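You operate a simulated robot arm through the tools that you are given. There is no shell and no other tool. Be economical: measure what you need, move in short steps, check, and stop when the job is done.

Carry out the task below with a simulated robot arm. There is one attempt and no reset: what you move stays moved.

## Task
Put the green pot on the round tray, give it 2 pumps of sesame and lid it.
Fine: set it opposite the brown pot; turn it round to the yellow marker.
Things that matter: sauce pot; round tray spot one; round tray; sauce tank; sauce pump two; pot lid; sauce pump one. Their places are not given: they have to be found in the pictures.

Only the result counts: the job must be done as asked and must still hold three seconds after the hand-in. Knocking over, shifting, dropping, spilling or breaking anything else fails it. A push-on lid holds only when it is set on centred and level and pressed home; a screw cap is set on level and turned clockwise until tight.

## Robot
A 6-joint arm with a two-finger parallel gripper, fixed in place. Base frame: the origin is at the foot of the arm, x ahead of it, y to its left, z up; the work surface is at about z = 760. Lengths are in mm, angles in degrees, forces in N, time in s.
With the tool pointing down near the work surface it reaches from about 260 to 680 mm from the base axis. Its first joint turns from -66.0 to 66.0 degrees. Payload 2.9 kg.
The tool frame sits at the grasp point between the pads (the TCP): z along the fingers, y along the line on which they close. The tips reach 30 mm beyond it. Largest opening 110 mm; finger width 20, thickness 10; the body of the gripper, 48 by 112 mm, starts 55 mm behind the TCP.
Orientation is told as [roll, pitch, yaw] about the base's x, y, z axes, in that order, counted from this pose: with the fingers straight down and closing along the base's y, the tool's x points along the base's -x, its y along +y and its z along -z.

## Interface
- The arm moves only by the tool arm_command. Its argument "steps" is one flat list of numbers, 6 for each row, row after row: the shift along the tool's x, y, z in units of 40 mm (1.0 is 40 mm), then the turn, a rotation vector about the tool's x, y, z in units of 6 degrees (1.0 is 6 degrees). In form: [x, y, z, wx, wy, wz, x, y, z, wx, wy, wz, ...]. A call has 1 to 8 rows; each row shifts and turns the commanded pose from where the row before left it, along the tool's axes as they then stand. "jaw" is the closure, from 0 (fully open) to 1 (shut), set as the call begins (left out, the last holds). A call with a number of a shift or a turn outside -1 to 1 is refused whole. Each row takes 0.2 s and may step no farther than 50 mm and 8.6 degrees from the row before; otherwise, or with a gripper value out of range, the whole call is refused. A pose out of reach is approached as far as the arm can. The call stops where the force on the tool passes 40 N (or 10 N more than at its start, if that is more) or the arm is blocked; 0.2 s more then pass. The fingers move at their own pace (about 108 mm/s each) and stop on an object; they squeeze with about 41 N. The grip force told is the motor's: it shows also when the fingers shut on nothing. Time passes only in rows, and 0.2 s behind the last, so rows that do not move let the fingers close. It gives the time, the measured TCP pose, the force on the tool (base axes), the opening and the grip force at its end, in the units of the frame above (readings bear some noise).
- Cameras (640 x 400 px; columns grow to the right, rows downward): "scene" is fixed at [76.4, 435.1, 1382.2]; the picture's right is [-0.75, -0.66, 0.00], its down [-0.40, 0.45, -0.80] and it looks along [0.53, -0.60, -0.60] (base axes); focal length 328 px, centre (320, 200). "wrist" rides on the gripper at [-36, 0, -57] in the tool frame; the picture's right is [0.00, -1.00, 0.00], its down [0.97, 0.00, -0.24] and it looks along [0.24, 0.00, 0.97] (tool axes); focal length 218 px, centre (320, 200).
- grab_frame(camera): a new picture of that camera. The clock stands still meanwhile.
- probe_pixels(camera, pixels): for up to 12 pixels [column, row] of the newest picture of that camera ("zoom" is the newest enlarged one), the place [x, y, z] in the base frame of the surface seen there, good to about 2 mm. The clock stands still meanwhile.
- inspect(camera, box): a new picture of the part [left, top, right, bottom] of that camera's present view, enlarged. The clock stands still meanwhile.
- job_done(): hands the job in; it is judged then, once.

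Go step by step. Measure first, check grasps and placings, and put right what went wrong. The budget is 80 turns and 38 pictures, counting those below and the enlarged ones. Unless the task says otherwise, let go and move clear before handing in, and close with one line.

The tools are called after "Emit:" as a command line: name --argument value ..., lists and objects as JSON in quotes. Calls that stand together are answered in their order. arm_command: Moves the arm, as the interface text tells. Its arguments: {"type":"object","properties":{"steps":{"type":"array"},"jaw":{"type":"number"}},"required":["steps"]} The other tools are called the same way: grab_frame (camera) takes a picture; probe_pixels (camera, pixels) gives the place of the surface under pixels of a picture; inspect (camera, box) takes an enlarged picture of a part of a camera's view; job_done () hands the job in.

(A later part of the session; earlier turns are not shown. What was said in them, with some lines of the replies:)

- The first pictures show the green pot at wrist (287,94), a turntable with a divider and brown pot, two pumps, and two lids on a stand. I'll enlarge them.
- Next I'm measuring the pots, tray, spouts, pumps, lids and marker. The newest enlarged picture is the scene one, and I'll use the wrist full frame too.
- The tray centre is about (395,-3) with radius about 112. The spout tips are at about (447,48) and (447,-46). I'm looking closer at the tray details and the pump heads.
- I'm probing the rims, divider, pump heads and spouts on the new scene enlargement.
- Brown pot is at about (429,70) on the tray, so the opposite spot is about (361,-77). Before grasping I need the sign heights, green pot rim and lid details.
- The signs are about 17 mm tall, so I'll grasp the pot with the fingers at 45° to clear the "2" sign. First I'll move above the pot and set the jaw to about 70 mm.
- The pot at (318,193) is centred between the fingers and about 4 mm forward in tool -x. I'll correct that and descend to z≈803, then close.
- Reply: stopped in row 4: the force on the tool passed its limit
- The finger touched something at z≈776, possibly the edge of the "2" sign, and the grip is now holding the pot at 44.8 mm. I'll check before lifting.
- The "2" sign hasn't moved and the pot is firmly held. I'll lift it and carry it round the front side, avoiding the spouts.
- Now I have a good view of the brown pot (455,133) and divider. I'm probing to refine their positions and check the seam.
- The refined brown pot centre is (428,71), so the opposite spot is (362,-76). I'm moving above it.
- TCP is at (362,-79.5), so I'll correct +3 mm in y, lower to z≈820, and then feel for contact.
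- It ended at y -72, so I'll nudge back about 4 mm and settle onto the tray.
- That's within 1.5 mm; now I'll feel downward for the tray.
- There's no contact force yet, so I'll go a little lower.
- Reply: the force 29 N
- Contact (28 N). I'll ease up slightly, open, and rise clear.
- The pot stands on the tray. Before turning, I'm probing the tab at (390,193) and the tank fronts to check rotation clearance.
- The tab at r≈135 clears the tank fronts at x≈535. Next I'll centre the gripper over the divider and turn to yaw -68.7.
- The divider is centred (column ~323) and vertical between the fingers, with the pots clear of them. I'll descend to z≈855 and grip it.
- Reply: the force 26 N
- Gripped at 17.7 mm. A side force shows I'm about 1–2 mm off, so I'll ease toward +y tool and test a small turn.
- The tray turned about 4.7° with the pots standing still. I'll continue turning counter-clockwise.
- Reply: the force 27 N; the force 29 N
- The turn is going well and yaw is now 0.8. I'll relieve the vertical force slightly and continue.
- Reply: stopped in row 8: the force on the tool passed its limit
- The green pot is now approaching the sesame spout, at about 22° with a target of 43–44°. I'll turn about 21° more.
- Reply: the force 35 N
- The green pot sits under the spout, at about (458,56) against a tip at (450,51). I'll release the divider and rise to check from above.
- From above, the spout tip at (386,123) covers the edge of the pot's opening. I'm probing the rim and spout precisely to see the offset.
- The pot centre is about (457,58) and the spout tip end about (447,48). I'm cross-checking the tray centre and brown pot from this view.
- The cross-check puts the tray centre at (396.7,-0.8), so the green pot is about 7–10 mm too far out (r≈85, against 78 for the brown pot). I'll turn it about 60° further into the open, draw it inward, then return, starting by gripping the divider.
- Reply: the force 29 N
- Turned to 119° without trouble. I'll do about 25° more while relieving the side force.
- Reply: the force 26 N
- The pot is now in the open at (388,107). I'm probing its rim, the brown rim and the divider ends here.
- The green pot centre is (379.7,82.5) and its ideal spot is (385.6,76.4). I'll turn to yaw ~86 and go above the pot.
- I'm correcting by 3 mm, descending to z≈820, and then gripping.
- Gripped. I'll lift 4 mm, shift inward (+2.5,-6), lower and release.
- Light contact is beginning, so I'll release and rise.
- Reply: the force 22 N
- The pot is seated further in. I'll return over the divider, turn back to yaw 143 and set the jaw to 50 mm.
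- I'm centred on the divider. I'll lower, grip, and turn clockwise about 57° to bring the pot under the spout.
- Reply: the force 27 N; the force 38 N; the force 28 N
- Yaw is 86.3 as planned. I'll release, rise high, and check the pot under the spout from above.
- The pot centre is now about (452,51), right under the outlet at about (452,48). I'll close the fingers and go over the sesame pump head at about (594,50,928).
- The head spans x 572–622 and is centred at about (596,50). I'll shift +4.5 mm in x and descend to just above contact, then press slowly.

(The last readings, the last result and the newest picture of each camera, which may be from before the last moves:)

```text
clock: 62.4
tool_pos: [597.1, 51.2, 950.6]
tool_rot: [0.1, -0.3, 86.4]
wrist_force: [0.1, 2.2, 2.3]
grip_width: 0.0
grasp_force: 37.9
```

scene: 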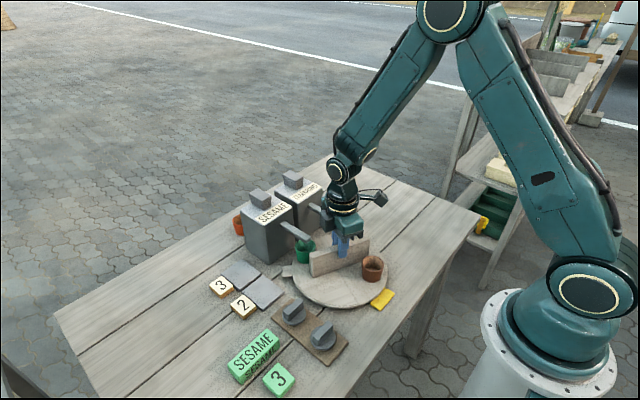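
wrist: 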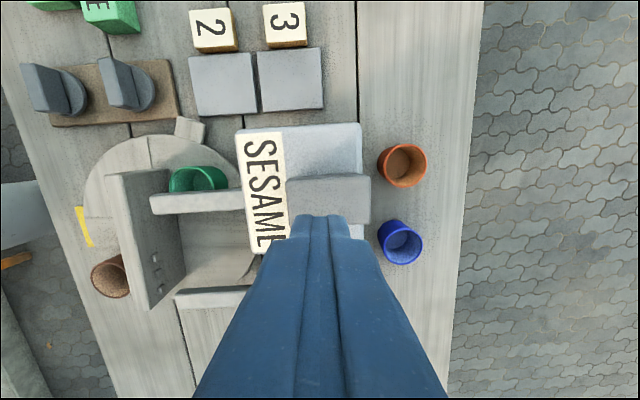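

The head is yielding softly with only about 2 N, so I'll keep pressing until a firm stop.

Emit:
arm_command --steps '[0, 0, 0.1, 0, 0, 0, 0, 0, 0.1, 0, 0, 0, 0, 0, 0.1, 0, 0, 0, 0, 0, 0.1, 0, 0, 0]'

Emit:
inspect --camera "scene" --box '[210, 150, 350, 280]'

```text
clock: 63.4
tool_pos: [596.5, 50.2, 938.9]
tool_rot: [-0.2, -0.3, 86.5]
wrist_force: [-14.3, 4.0, 37.0]
grip_width: 0.2
grasp_force: 37.8
```

```text
3.08 times, centred on (280, 215) of scene
```

zoom: 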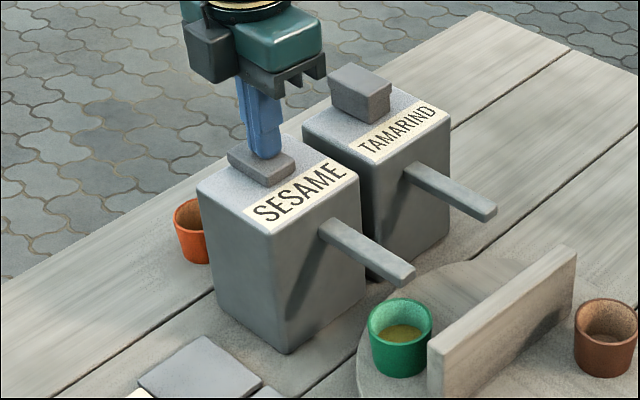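

The first stroke bottomed out (37 N) and sauce shows in the green pot at (405,333). I'll release fully, then press the second time.

Emit:
arm_command --steps '[0, 0, -0.2, 0, 0, 0, 0, 0, -0.3, 0, 0, 0, 0, 0, -0.35, 0, 0, 0, 0, 0, 0, 0, 0, 0, 0, 0, 0, 0, 0, 0]'

Emit:
inspect --camera "scene" --box '[210, 150, 350, 280]'

```text
clock: 64.6
tool_pos: [595.9, 49.2, 969.0]
tool_rot: [0.1, -0.2, 86.4]
wrist_force: [-0.5, -0.1, -0.4]
grip_width: 0.0
grasp_force: 37.6
```

```text
3.08 times, centred on (280, 215) of scene
```

zoom: 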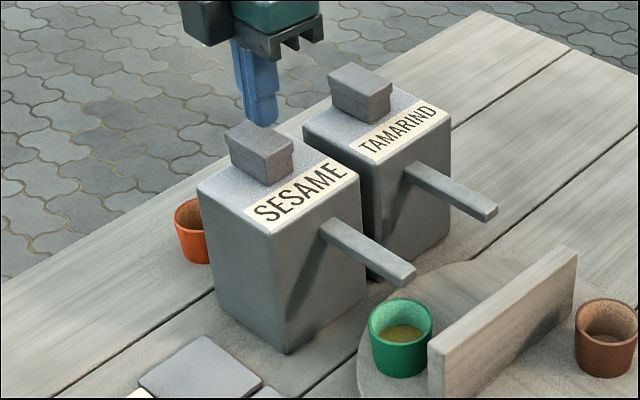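

The head is fully back up. I'm making the second pump with the same travel.

Emit:
arm_command --steps '[0, 0, 0.15, 0, 0, 0, 0, 0, 0.1, 0, 0, 0, 0, 0, 0.1, 0, 0, 0, 0, 0, 0.1, 0, 0, 0, 0, 0, 0.1, 0, 0, 0, 0, 0, 0.1, 0, 0, 0, 0, 0, 0.1, 0, 0, 0, 0, 0, 0.1, 0, 0, 0]'

```text
clock: 66.4
tool_pos: [597.3, 50.0, 938.7]
tool_rot: [-0.2, -0.3, 86.3]
wrist_force: [-7.6, -4.6, 37.0]
grip_width: 0.0
grasp_force: 37.6
```

The second stroke is complete too (37 N). I'll rise and return over the divider, turning to the other side (yaw ≈ -94) so there's room to turn the tray to the marker.

Emit:
arm_command --steps '[0, 0, -0.3, 0, 0, 0, 0, 0, -0.6, 0, 0, 0, 0, 0, -0.6, 0, 0, 0, 0.3165, 0.983, 0, 0, 0, 0, 0.3165, 0.983, 0, 0, 0, 0, 0.3165, 0.983, 0, 0, 0, 0, 0.3165, 0.983, 0, 0, 0, 0, 0.3165, 0.983, 0, 0, 0, 0]'

Emit:
arm_command --steps '[0, 0, 0, 0, 0, 0.95, 0, 0, 0, 0, 0, 0.95, 0, 0, 0, 0, 0, 0.95, 0, 0, 0, 0, 0, 0.95, 0, 0, 0, 0, 0, 0.95, 0, 0, 0, 0, 0, 0.95, 0, 0, 0, 0, 0, 0.95, 0, 0, 0, 0, 0, 0.95]' --jaw 0.55

Emit:
arm_command --steps '[0, 0, 0, 0, 0, 0.95, 0, 0, 0, 0, 0, 0.95, 0, 0, 0, 0, 0, 0.95, 0, 0, 0, 0, 0, 0.95, 0, 0, 0, 0, 0, 0.95, 0, 0, 0, 0, 0, 0.95, 0, 0, 0, 0, 0, 0.95, 0, 0, 0, 0, 0, 0.95]'

Emit:
arm_command --steps '[0, 0, 0, 0, 0, 0.95, 0, 0, 0, 0, 0, 0.95, 0, 0, 0, 0, 0, 0.95, 0, 0, 0, 0, 0, 0.95, 0, 0, 0, 0, 0, 0.95, 0, 0, 0, 0, 0, 0.95, 0, 0, 0, 0, 0, 0.95, 0, 0, 0, 0, 0, 0.95]'

Emit:
arm_command --steps '[0, 0, 0, 0, 0, 0.95, 0, 0, 0, 0, 0, 0.95, 0, 0, 0, 0, 0, 0.95, 0, 0, 0, 0, 0, 0.95, 0, 0, 0, 0, 0, 0.95, 0, 0, 0, 0, 0, 0.95, 0, 0, 0, 0, 0, 0.95, 0, 0, 0, 0, 0, 0.55]'

```text
clock: 68.2
tool_pos: [397.5, -0.8, 989.5]
tool_rot: [0.0, -0.2, 86.4]
wrist_force: [-0.4, -0.3, 0.0]
grip_width: 0.0
grasp_force: 38.0
```

```text
clock: 70.0
tool_pos: [397.1, -0.9, 992.1]
tool_rot: [0.2, -0.1, 40.7]
wrist_force: [-0.2, 0.5, 0.0]
grip_width: 49.4
grasp_force: 0.1
```

```text
clock: 71.8
tool_pos: [397.0, -1.8, 994.3]
tool_rot: [0.2, 0.1, -5.0]
wrist_force: [0.0, 0.1, 0.2]
grip_width: 49.6
grasp_force: 0.1
```

```text
clock: 73.6
tool_pos: [397.4, -0.3, 993.9]
tool_rot: [0.1, 0.2, -50.4]
wrist_force: [-0.3, -0.6, 0.3]
grip_width: 49.6
grasp_force: 0.0
```

```text
clock: 75.4
tool_pos: [397.2, 0.4, 994.3]
tool_rot: [0.1, 0.2, -93.7]
wrist_force: [-0.1, 0.4, -0.1]
grip_width: 49.6
grasp_force: 0.1
```

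Yaw is -93.7. I'll lower, grip, and turn the tray +137° to the marker.

Emit:
arm_command --steps '[0, 0, 0.87, 0, 0, 0, 0, 0, 0.87, 0, 0, 0, 0, 0, 0.87, 0, 0, 0, 0, 0, 0.86, 0, 0, 0, 0, 0, 0, 0, 0, 0]'

Emit:
arm_command --steps '[0, 0, 0, 0, 0, 0, 0, 0, 0, 0, 0, 0, 0, 0, 0, 0, 0, -0.3, 0, 0, 0, 0, 0, -0.5, 0, 0, 0, 0, 0, -0.7, 0, 0, 0, 0, 0, -0.9, 0, 0, 0, 0, 0, -0.9, 0, 0, 0, 0, 0, -0.7]' --jaw 1

Emit:
arm_command --steps '[0, 0, 0, 0, 0, -0.7, 0, 0, 0, 0, 0, -0.9, 0, 0, 0, 0, 0, -0.9, 0, 0, 0, 0, 0, -0.9, 0, 0, 0, 0, 0, -0.9, 0, 0, 0, 0, 0, -0.9, 0, 0, 0, 0, 0, -0.9, 0, 0, 0, 0, 0, -0.7]'

```text
clock: 76.6
tool_pos: [398.8, 0.6, 854.2]
tool_rot: [0.1, 0.1, -93.6]
wrist_force: [-0.1, -0.1, -0.2]
grip_width: 49.1
grasp_force: 0.0
```

```text
clock: 78.4
tool_pos: [394.7, 0.5, 854.4]
tool_rot: [-0.1, 0.4, -69.4]
wrist_force: [-16.6, 20.3, -14.4]
grip_width: 17.8
grasp_force: 45.0
```

```text
clock: 80.2
tool_pos: [394.1, 0.3, 853.4]
tool_rot: [0.1, 0.4, -28.7]
wrist_force: [-10.4, 14.2, -29.9]
grip_width: 17.9
grasp_force: 44.8
```

It's going smoothly, with 72° left.

Emit:
arm_command --steps '[0, 0, 0.02, 0, 0, -0.6, 0, 0, 0, 0, 0, -0.85, 0, 0, 0, 0, 0, -0.9, 0, 0, 0, 0, 0, -0.9, 0, 0, 0, 0, 0, -0.9, 0, 0, 0, 0, 0, -0.9, 0, 0, 0, 0, 0, -0.9, 0, 0, 0, 0, 0, -0.7]'

Emit:
arm_command --steps '[0, 0, 0, 0, 0, -0.6, 0, 0, 0, 0, 0, -0.8, 0, 0, 0, 0, 0, -0.9, 0, 0, 0, 0, 0, -0.9, 0, 0, 0, 0, 0, -0.8, 0, 0, 0, 0, 0, -0.6, 0, 0, 0, 0, 0, -0.4, 0, 0, 0, 0, 0, -0.4]'

Emit:
arm_command --steps '[0, 0, 0, 0, 0, 0, 0, 0, 0, 0, 0, 0]'

Emit:
inspect --camera "scene" --box '[250, 190, 410, 330]'

```text
clock: 82.0
tool_pos: [398.8, -1.4, 854.2]
tool_rot: [0.2, -0.2, 10.5]
wrist_force: [2.5, -2.1, -11.4]
grip_width: 32.2
grasp_force: 44.9
```

```text
clock: 83.8
tool_pos: [398.4, -1.5, 854.1]
tool_rot: [-0.1, -0.3, 33.1]
wrist_force: [0.5, 6.8, -1.4]
grip_width: 55.5
grasp_force: 44.9
stopped in row 8: the arm was blocked; the commanded pose is now the measured one
```

```text
clock: 84.4
tool_pos: [399.1, -1.8, 854.6]
tool_rot: [0.0, -0.4, 33.0]
wrist_force: [2.9, 6.5, -5.3]
grip_width: 55.3
grasp_force: 44.7
```

```text
2.86 times, centred on (330, 260) of scene
```

zoom: 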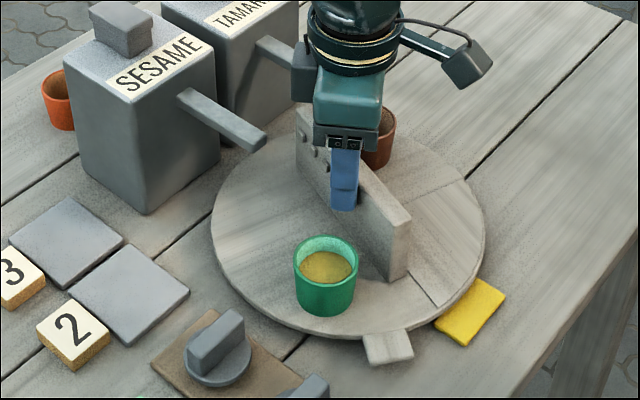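

The tray hit a hard stop. The divider stayed at about yaw -19.5 while the gripper slipped round it to 33 (width 55), and the pots still stand. The marker must be reached the other way round, so I'll open slightly, unwind to yaw -19.5 and regrip.

Emit:
arm_command --steps '[0, 0, 0, 0, 0, 0, 0, 0, 0, 0, 0, 0.7, 0, 0, 0, 0, 0, 0.95, 0, 0, 0, 0, 0, 0.95, 0, 0, 0, 0, 0, 0.95, 0, 0, 0, 0, 0, 0.95, 0, 0, 0, 0, 0, 0.95, 0, 0, 0, 0, 0, 0.95]' --jaw 0.4

Emit:
arm_command --steps '[0, 0, 0, 0, 0, 0.95, 0, 0, 0, 0, 0, 0.95, 0, 0, 0, 0, 0, 0.45, 0, 0, 0, 0, 0, 0]'

Emit:
grab_frame --camera "wrist"

```text
clock: 86.2
tool_pos: [398.7, -2.4, 855.3]
tool_rot: [0.1, -0.1, -4.8]
wrist_force: [0.0, 0.4, -0.9]
grip_width: 66.0
grasp_force: 0.0
```

```text
clock: 87.2
tool_pos: [396.7, -0.4, 854.9]
tool_rot: [0.2, -0.3, -19.0]
wrist_force: [0.9, 0.4, 0.2]
grip_width: 65.7
grasp_force: 0.0
```

```text
8 pictures are left
```

wrist: 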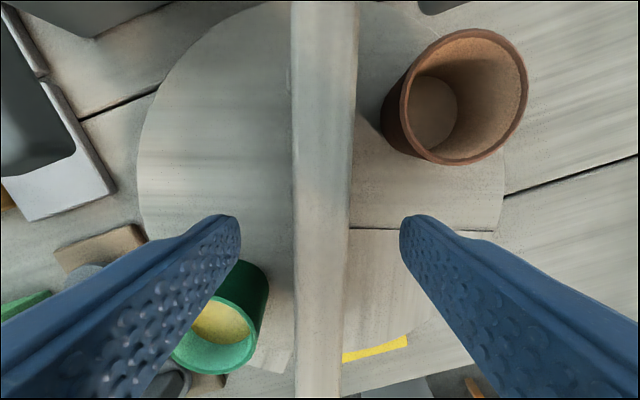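

The divider is aligned at column 323 and both pots are fine. I'll grip it and turn clockwise.

Emit:
arm_command --steps '[0, 0, 0, 0, 0, 0, 0, 0, 0, 0, 0, 0, 0, 0, 0, 0, 0, 0.3, 0, 0, 0, 0, 0, 0.6, 0, 0, 0, 0, 0, 0.8, 0, 0, 0, 0, 0, 0.9, 0, 0, 0, 0, 0, 0.9, 0, 0, 0, 0, 0, 0.8]' --jaw 1

Emit:
arm_command --steps '[0, 0, 0, 0, 0, 0.8, 0, 0, 0, 0, 0, 0.9, 0, 0, 0, 0, 0, 0.9, 0, 0, 0, 0, 0, 0.9, 0, 0, 0, 0, 0, 0.9, 0, 0, 0, 0, 0, 0.9, 0, 0, 0, 0, 0, 0.9, 0, 0, 0, 0, 0, 0.8]'

Emit:
arm_command --steps '[0, 0, 0, 0, 0, 0.8, 0, 0, 0, 0, 0, 0.9, 0, 0, 0, 0, 0, 0.9, 0, 0, 0, 0, 0, 0.9, 0, 0, 0, 0, 0, 0.9, 0, 0, 0, 0, 0, 0.9, 0, 0, 0, 0, 0, 0.9, 0, 0, 0, 0, 0, 0.8]'

```text
clock: 89.0
tool_pos: [396.9, -1.0, 855.6]
tool_rot: [0.0, 0.0, -44.2]
wrist_force: [-6.4, 1.6, 7.3]
grip_width: 18.1
grasp_force: 45.1
stopped in row 8: the force on the tool passed its limit (the readings are from after the stop); the commanded pose is now the measured one
```

```text
clock: 90.8
tool_pos: [395.2, -3.0, 855.1]
tool_rot: [-0.2, -0.1, -86.4]
wrist_force: [-22.9, -12.1, 10.5]
grip_width: 18.0
grasp_force: 44.9
```

```text
clock: 91.5
tool_pos: [395.1, -1.8, 854.8]
tool_rot: [-0.3, -0.2, -98.4]
wrist_force: [-6.4, -1.7, 9.2]
grip_width: 17.6
grasp_force: 44.7
stopped in row 3: the force on the tool passed its limit (the readings are from after the stop); the commanded pose is now the measured one
```

A transient side force stopped it at yaw -98 and the load is relieved now, so I'll continue.

Emit:
arm_command --steps '[0, 0, 0, 0, 0, 0.7, 0, 0, 0, 0, 0, 0.8, 0, 0, 0, 0, 0, 0.8, 0, 0, 0, 0, 0, 0.8, 0, 0, 0, 0, 0, 0.8, 0, 0, 0, 0, 0, 0.8, 0, 0, 0, 0, 0, 0.8, 0, 0, 0, 0, 0, 0.6]'

```text
clock: 92.7
tool_pos: [393.5, -1.3, 854.8]
tool_rot: [-0.5, -0.4, -121.0]
wrist_force: [-6.2, 0.8, 8.3]
grip_width: 18.0
grasp_force: 44.4
stopped in row 6: the force on the tool passed its limit (the readings are from after the stop); the commanded pose is now the measured one
```

Emit:
arm_command --steps '[0, 0, 0, 0, 0, 0.6, 0, 0, 0, 0, 0, 0.8, 0, 0, 0, 0, 0, 0.8, 0, 0, 0, 0, 0, 0.8, 0, 0, 0, 0, 0, 0.8, 0, 0, 0, 0, 0, 0.6]'

```text
clock: 94.1
tool_pos: [392.2, -1.0, 854.4]
tool_rot: [-0.3, -0.6, -147.3]
wrist_force: [-27.5, 5.4, 24.3]
grip_width: 17.7
grasp_force: 44.8
```

Yaw is -147, so the green pot is at about -11°. I'll release, rise, turn the gripper back by 180° to yaw 32.7, and regrip.

Emit:
arm_command --steps '[0, 0, 0, 0, 0, 0, 0, 0, 0, 0, 0, 0, 0, 0, -0.6, 0, 0, 0, 0, 0, -0.8, 0, 0, 0, 0, 0, 0, 0, 0, -0.95, 0, 0, 0, 0, 0, -0.95, 0, 0, 0, 0, 0, -0.95, 0, 0, 0, 0, 0, -0.95]' --jaw 0.55

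Emit:
arm_command --steps '[0, 0, 0, 0, 0, -0.95, 0, 0, 0, 0, 0, -0.95, 0, 0, 0, 0, 0, -0.95, 0, 0, 0, 0, 0, -0.95, 0, 0, 0, 0, 0, -0.95, 0, 0, 0, 0, 0, -0.95, 0, 0, 0, 0, 0, -0.95, 0, 0, 0, 0, 0, -0.95]'

Emit:
arm_command --steps '[0, 0, 0, 0, 0, -0.95, 0, 0, 0, 0, 0, -0.95, 0, 0, 0, 0, 0, -0.95, 0, 0, 0, 0, 0, -0.95, 0, 0, 0, 0, 0, -0.95, 0, 0, 0, 0, 0, -0.95, 0, 0, 0, 0, 0, -0.95, 0, 0, 0, 0, 0, -0.95]'

Emit:
arm_command --steps '[0, 0, 0, 0, 0, -0.95, 0, 0, 0, 0, 0, -0.95, 0, 0, 0, 0, 0, -0.95, 0, 0, 0, 0, 0, -0.95, 0, 0, 0, 0, 0, -0.95, 0, 0, 0, 0, 0, -0.95, 0, 0, 0, 0, 0, -0.95, 0, 0, 0, 0, 0, -0.95]'

Emit:
arm_command --steps '[0, 0, 0, 0, 0, -0.95, 0, 0, 0, 0, 0, -0.95, 0, 0, 0, 0, 0, -0.95, 0, 0, 0, 0, 0, -0.75, 0, 0, 0, 0, 0, 0]'

Emit:
grab_frame --camera "wrist"

```text
clock: 95.9
tool_pos: [395.8, -3.1, 909.7]
tool_rot: [-0.3, -0.3, -124.5]
wrist_force: [0.2, 0.3, 0.1]
grip_width: 49.6
grasp_force: 0.0
```

```text
clock: 97.7
tool_pos: [395.5, -1.9, 910.2]
tool_rot: [-0.6, 0.2, -78.9]
wrist_force: [-1.0, 0.3, -0.7]
grip_width: 49.8
grasp_force: 0.0
```

```text
clock: 99.5
tool_pos: [395.0, -2.9, 910.1]
tool_rot: [-0.3, 0.4, -33.3]
wrist_force: [-0.4, 0.1, 0.8]
grip_width: 49.6
grasp_force: 0.1
```

```text
clock: 101.3
tool_pos: [395.7, -3.2, 910.3]
tool_rot: [0.1, 0.5, 12.3]
wrist_force: [-0.1, 0.2, 0.0]
grip_width: 49.4
grasp_force: 0.0
```

```text
clock: 102.5
tool_pos: [395.0, -1.7, 910.0]
tool_rot: [0.3, 0.4, 33.9]
wrist_force: [-0.8, 0.2, -0.5]
grip_width: 49.5
grasp_force: 0.0
```

```text
7 pictures are left
```

wrist: 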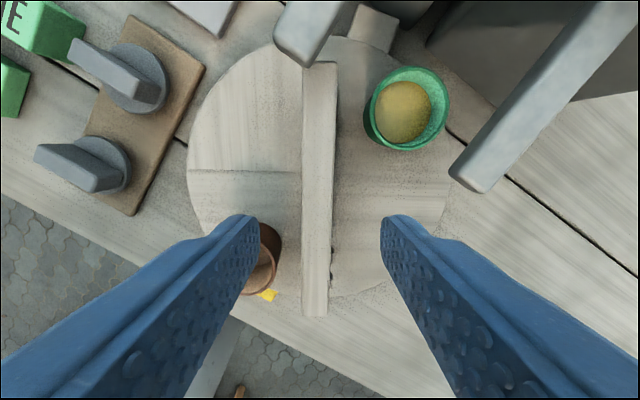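

The divider is aligned, the sauce pot is upright and full, and the spouts are clear. I'll lower, grip, and continue clockwise.

Emit:
arm_command --steps '[0, 0, 0.7, 0, 0, 0, 0, 0, 0.67, 0, 0, 0, 0, 0, 0, 0, 0, 0]'

Emit:
arm_command --steps '[0, 0, 0, 0, 0, 0, 0, 0, 0, 0, 0, 0, 0, 0, 0, 0, 0, 0.3, 0, 0, 0, 0, 0, 0.6, 0, 0, 0, 0, 0, 0.8, 0, 0, 0, 0, 0, 0.8, 0, 0, 0, 0, 0, 0.8, 0, 0, 0, 0, 0, 0.7]' --jaw 1

Emit:
arm_command --steps '[0, 0, 0, 0, 0, 0.7, 0, 0, 0, 0, 0, 0.8, 0, 0, 0, 0, 0, 0.9, 0, 0, 0, 0, 0, 0.9, 0, 0, 0, 0, 0, 0.9, 0, 0, 0, 0, 0, 0.9, 0, 0, 0, 0, 0, 0.9, 0, 0, 0, 0, 0, 0.7]'

Emit:
arm_command --steps '[0, 0, 0, 0, 0, 0.7, 0, 0, 0, 0, 0, 0.8, 0, 0, 0, 0, 0, 0.9, 0, 0, 0, 0, 0, 0.9, 0, 0, 0, 0, 0, 0.9, 0, 0, 0, 0, 0, 0.9, 0, 0, 0, 0, 0, 0.9, 0, 0, 0, 0, 0, 0.7]'

```text
clock: 103.3
tool_pos: [394.6, -0.4, 856.6]
tool_rot: [0.2, 0.4, 33.8]
wrist_force: [0.2, -0.2, 0.3]
grip_width: 49.4
grasp_force: 0.3
```

```text
clock: 105.1
tool_pos: [394.2, -1.5, 856.3]
tool_rot: [0.3, 0.4, 9.8]
wrist_force: [-7.1, 23.9, 15.6]
grip_width: 17.9
grasp_force: 45.1
```

```text
clock: 106.2
tool_pos: [393.6, 0.3, 855.7]
tool_rot: [0.4, 0.4, -9.7]
wrist_force: [-4.2, 4.4, 5.3]
grip_width: 18.0
grasp_force: 45.0
stopped in row 5: the force on the tool passed its limit (the readings are from after the stop); the commanded pose is now the measured one
```

```text
clock: 108.0
tool_pos: [393.9, 0.9, 856.6]
tool_rot: [0.2, 0.4, -49.9]
wrist_force: [1.7, 17.3, 13.3]
grip_width: 17.8
grasp_force: 44.7
```

The green pot is at about -94°, with roughly 86° to go.

Emit:
arm_command --steps '[0, -0.02, 0, 0, 0, 0.7, 0, 0, 0, 0, 0, 0.8, 0, 0, 0, 0, 0, 0.9, 0, 0, 0, 0, 0, 0.9, 0, 0, 0, 0, 0, 0.9, 0, 0, 0, 0, 0, 0.9, 0, 0, 0, 0, 0, 0.9, 0, 0, 0, 0, 0, 0.7]'

Emit:
arm_command --steps '[0, 0, 0, 0, 0, 0.6, 0, 0, 0, 0, 0, 0.8, 0, 0, 0, 0, 0, 0.8, 0, 0, 0, 0, 0, 0.8, 0, 0, 0, 0, 0, 0.8, 0, 0, 0, 0, 0, 0.6, 0, 0, 0, 0, 0, 0.3]'

```text
clock: 109.8
tool_pos: [395.2, 0.2, 856.1]
tool_rot: [-0.2, 0.6, -90.3]
wrist_force: [12.5, 18.9, 2.8]
grip_width: 17.9
grasp_force: 44.8
```

```text
clock: 111.4
tool_pos: [395.4, -0.6, 855.7]
tool_rot: [-0.4, 0.5, -118.4]
wrist_force: [7.8, 16.2, 22.4]
grip_width: 17.4
grasp_force: 45.0
```

There's no block in this direction; 18° remain.

Emit:
arm_command --steps '[0, 0, 0, 0, 0, 0.5, 0, 0, 0, 0, 0, 0.7, 0, 0, 0, 0, 0, 0.7, 0, 0, 0, 0, 0, 0.6, 0, 0, 0, 0, 0, 0.4, 0, 0, 0, 0, 0, 0.08, 0, 0, 0, 0, 0, 0]'

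Emit:
arm_command --steps '[0, 0, 0, 0, 0, 0, 0, 0, 0, 0, 0, 0, 0, 0, -0.6, 0, 0, 0, 0, 0, -0.9, 0, 0, 0, 0, 0, -0.9, 0, 0, 0, 0, 0, -0.3, 0, 0, 0, 0, 0, 0, 0, 0, 0]' --jaw 0.55

Emit:
inspect --camera "scene" --box '[260, 210, 420, 340]'

Emit:
probe_pixels --camera "zoom" --pixels '[[320, 200]]'

```text
clock: 113.0
tool_pos: [395.1, 0.1, 855.6]
tool_rot: [-0.3, 0.4, -136.3]
wrist_force: [14.1, 17.6, 9.6]
grip_width: 17.9
grasp_force: 45.2
```

```text
clock: 114.6
tool_pos: [393.8, 0.6, 961.4]
tool_rot: [-0.6, 0.0, -136.3]
wrist_force: [-0.1, 0.3, -0.4]
grip_width: 49.4
grasp_force: 0.1
```

```text
3.08 times, centred on (340, 275) of scene
```

zoom: 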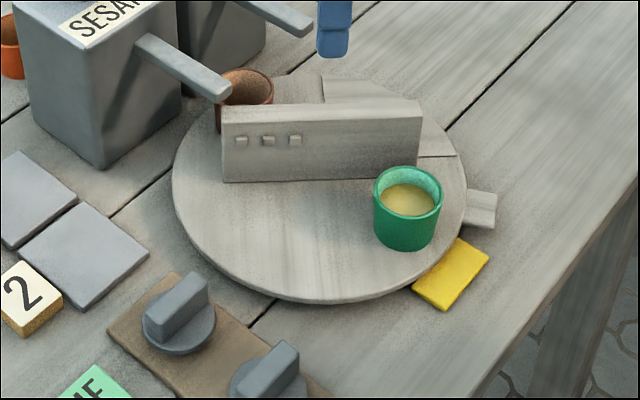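

```text
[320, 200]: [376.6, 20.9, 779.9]
```

The pot centre computes to (318,-1), exactly at the marker angle, and it is half full. Now the lid: I'll turn to yaw -90 and go above the far lid at (388,162).

Emit:
arm_command --steps '[0, 0, 0, 0, 0, -0.965, 0, 0, 0, 0, 0, -0.965, 0, 0, 0, 0, 0, -0.965, 0, 0, 0, 0, 0, -0.965, 0, 0, 0, 0, 0, -0.965, 0, 0, 0, 0, 0, -0.965, 0, 0, 0, 0, 0, -0.965, 0, 0, 0, 0, 0, -0.965]'

Emit:
arm_command --steps '[0.81, -0.027, 0, 0, 0.1, 0, 0.81, -0.027, 0, 0, 0, 0, 0.81, -0.027, 0, 0, 0, 0, 0.81, -0.027, 0, 0, 0, 0, 0.81, -0.027, 0, 0, 0, 0, 0, 0, 0.9, 0, 0, 0, 0, 0, 0, 0, 0, 0]'

Emit:
grab_frame --camera "wrist"

```text
clock: 116.4
tool_pos: [393.2, -1.1, 963.1]
tool_rot: [-0.3, 0.4, -89.8]
wrist_force: [0.0, -1.7, 0.4]
grip_width: 49.4
grasp_force: 0.0
```

```text
clock: 118.0
tool_pos: [388.9, 162.1, 931.6]
tool_rot: [-0.3, 1.0, -89.9]
wrist_force: [-1.0, 0.2, 0.1]
grip_width: 49.2
grasp_force: 0.1
```

```text
5 pictures are left
```

wrist: 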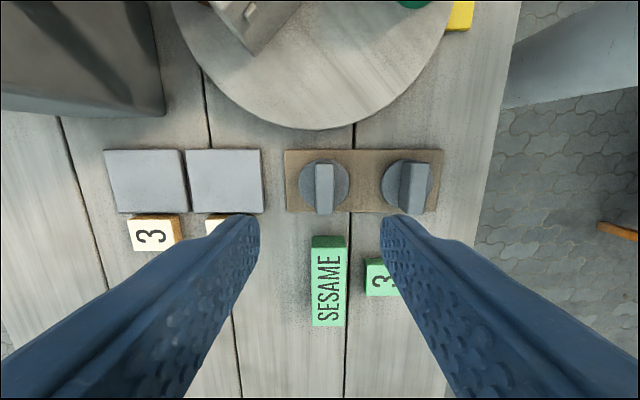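

The bar is seen at (325,188). I'm probing it to centre the grasp.

Emit:
probe_pixels --camera "wrist" --pixels '[[324, 170], [324, 185], [325, 205], [318, 190], [331, 190], [301, 180], [348, 183], [324, 213], [324, 163]]'

```text
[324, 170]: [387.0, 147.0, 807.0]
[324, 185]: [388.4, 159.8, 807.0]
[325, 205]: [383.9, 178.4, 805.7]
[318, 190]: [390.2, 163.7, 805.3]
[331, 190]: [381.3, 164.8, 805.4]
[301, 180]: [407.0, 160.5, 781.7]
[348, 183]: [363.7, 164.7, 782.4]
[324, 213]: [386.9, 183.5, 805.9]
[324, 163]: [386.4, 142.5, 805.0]
```

The lid centre is (386,163) with bar top at 806. I'll level out, centre, descend to z≈816, close, and lift.

Emit:
arm_command --steps '[0.02, -0.066, 0.7, -0.05, -0.165, 0, 0, 0, 0.8, 0, 0, 0, 0, 0, 0.8, 0, 0, 0, 0, 0, 0.55, 0, 0, 0, 0, 0, 0, 0, 0, 0]'

Emit:
arm_command --steps '[0, 0, 0, 0, 0, 0, 0, 0, 0, 0, 0, 0, 0, 0, 0, 0, 0, 0]' --jaw 1

```text
clock: 119.2
tool_pos: [386.5, 161.6, 817.0]
tool_rot: [0.0, 0.0, -90.0]
wrist_force: [0.4, 0.3, -0.1]
grip_width: 49.4
grasp_force: 0.1
```

```text
clock: 120.0
tool_pos: [386.0, 162.4, 816.5]
tool_rot: [0.1, 0.0, -90.0]
wrist_force: [-1.0, -0.7, -0.3]
grip_width: 14.2
grasp_force: 40.6
```

The lid's bar is held (14.2 mm) and level. I'll lift and carry it to beside the pot to look at its rim precisely.

Emit:
arm_command --steps '[0, 0, -0.5, 0, 0, 0, 0, 0, -0.85, 0, 0, 0, 0, 0, -0.9, 0, 0, 0, -0.74, -0.425, 0, 0, 0, 0, -0.74, -0.425, 0, 0, 0, 0, -0.74, -0.425, 0, 0, 0, 0, -0.74, -0.425, 0, 0, 0, 0, 0, 0, 0, 0, 0, 0]'

Emit:
grab_frame --camera "wrist"

```text
clock: 121.8
tool_pos: [317.0, 45.2, 903.6]
tool_rot: [-0.1, 0.1, -90.0]
wrist_force: [-0.1, 0.1, 0.0]
grip_width: 14.2
grasp_force: 41.1
```

```text
4 pictures are left
```

wrist: 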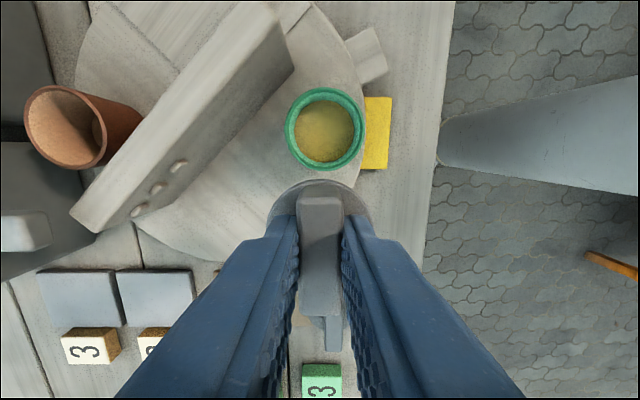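

The pot sits in line with the yellow marker. I'm probing its rim for the lid centring.

Emit:
probe_pixels --camera "wrist" --pixels '[[289, 128], [361, 128], [325, 91], [325, 167], [299, 102], [351, 103], [299, 155], [351, 155], [320, 183], [272, 210], [368, 210], [315, 195]]'

```text
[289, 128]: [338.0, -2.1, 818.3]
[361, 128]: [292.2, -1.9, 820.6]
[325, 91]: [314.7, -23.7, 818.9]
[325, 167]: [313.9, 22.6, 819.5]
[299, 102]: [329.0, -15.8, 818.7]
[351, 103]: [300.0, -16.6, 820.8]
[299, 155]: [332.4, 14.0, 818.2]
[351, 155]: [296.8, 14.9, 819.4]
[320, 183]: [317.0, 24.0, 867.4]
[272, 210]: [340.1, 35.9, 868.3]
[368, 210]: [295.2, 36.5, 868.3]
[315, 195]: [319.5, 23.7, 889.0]
```

The pot centre is (314.8,-0.7) and the lid centre is about (317.4,45.3). I'll move over the pot and lower to just above the rim.

Emit:
arm_command --steps '[-0.575, -0.035, 0, 0, 0, 0, -0.575, -0.035, 0, 0, 0, 0, 0, 0, 0.3, 0, 0, 0, 0, 0, 0.35, 0, 0, 0, 0, 0, 0, 0, 0, 0]'

Emit:
inspect --camera "scene" --box '[320, 220, 420, 310]'

```text
clock: 123.0
tool_pos: [314.9, -1.0, 879.0]
tool_rot: [0.0, -0.1, -89.9]
wrist_force: [-0.3, 0.1, 0.7]
grip_width: 14.2
grasp_force: 41.0
```

```text
4.44 times, centred on (370, 265) of scene
```

zoom: 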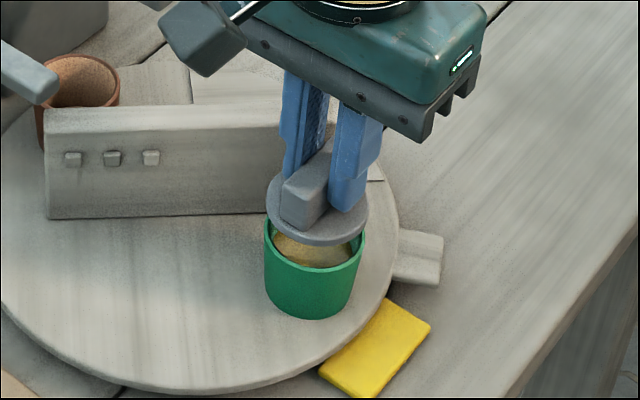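

The lid (columns 266–368) is right above the pot (264–366), so they are aligned. I'll lower slowly until contact.

Emit:
arm_command --steps '[0, 0, 0.1, 0, 0, 0, 0, 0, 0.1, 0, 0, 0, 0, 0, 0.1, 0, 0, 0, 0, 0, 0.05, 0, 0, 0, 0, 0, 0.05, 0, 0, 0, 0, 0, 0.05, 0, 0, 0, 0, 0, 0.05, 0, 0, 0]'

```text
clock: 124.6
tool_pos: [315.9, -2.4, 861.8]
tool_rot: [0.1, 0.0, -90.0]
wrist_force: [1.5, -0.3, -0.1]
grip_width: 14.1
grasp_force: 41.2
```

Emit:
arm_command --steps '[0, 0, 0.04, 0, 0, 0, 0, 0, 0.04, 0, 0, 0, 0, 0, 0.04, 0, 0, 0, 0, 0, 0.04, 0, 0, 0, 0, 0, 0.04, 0, 0, 0, 0, 0, 0.04, 0, 0, 0]'

```text
clock: 125.2
tool_pos: [315.3, -1.5, 859.6]
tool_rot: [0.2, 0.1, -90.0]
wrist_force: [-3.5, -0.7, 12.5]
grip_width: 14.3
grasp_force: 41.4
stopped in row 3: the force on the tool passed its limit (the readings are from after the stop); the commanded pose is now the measured one
```

Firm contact at z≈859.6 puts the lid top at 825, about a disc thickness over the rim. I'll press again to make sure it is home.

Emit:
arm_command --steps '[0, 0, 0.03, 0, 0, 0, 0, 0, 0.03, 0, 0, 0, 0, 0, 0.03, 0, 0, 0, 0, 0, 0.03, 0, 0, 0]'

Emit:
inspect --camera "scene" --box '[320, 220, 420, 310]'

```text
clock: 125.8
tool_pos: [317.3, -2.0, 859.0]
tool_rot: [0.1, 0.1, -89.9]
wrist_force: [-2.9, 0.9, 13.2]
grip_width: 14.2
grasp_force: 41.1
stopped in row 2: the force on the tool passed its limit (the readings are from after the stop); the commanded pose is now the measured one
```

```text
4.44 times, centred on (370, 265) of scene
```

zoom: 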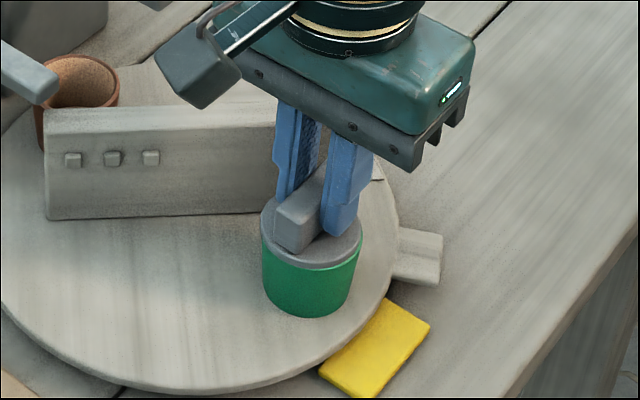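

The lid is flush and centred on the pot against a hard stop. I'll release, rise clear and check.

Emit:
arm_command --steps '[0, 0, -0.02, 0, 0, 0, 0, 0, 0, 0, 0, 0, 0, 0, 0, 0, 0, 0, 0, 0, -0.5, 0, 0, 0, 0, 0, -0.9, 0, 0, 0, 0, 0, -0.9, 0, 0, 0, 0, 0, -0.9, 0, 0, 0, 0, 0, 0, 0, 0, 0]' --jaw 0.5

Emit:
inspect --camera "scene" --box '[200, 180, 420, 330]'

Emit:
probe_pixels --camera "zoom" --pixels '[[484, 210], [512, 236], [470, 232], [495, 250], [520, 225]]'

```text
clock: 127.6
tool_pos: [316.2, -1.9, 985.6]
tool_rot: [0.2, 0.1, -90.0]
wrist_force: [0.2, -0.4, -0.2]
grip_width: 54.9
grasp_force: 0.0
```

```text
2.67 times, centred on (310, 255) of scene
```

zoom: 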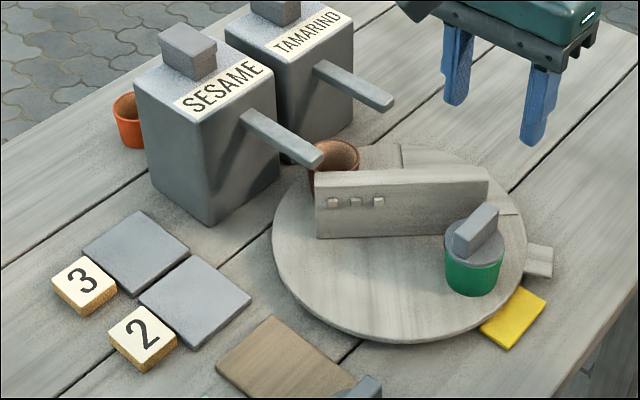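

```text
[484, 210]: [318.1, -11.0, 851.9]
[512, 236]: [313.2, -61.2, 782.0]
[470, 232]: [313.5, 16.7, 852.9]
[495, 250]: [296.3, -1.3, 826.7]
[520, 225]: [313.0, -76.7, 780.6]
```

The lidded pot stands level at the marker, opposite the brown pot. The lid's disc top is at 827 on an 820 rim, and the arm is clear. I'm handing in.

Emit:
job_done

```text
The job is handed in.
```

The green pot is on the round tray opposite the brown pot, has 2 pumps of sesame and its lid pressed on, and is turned round to the yellow marker.
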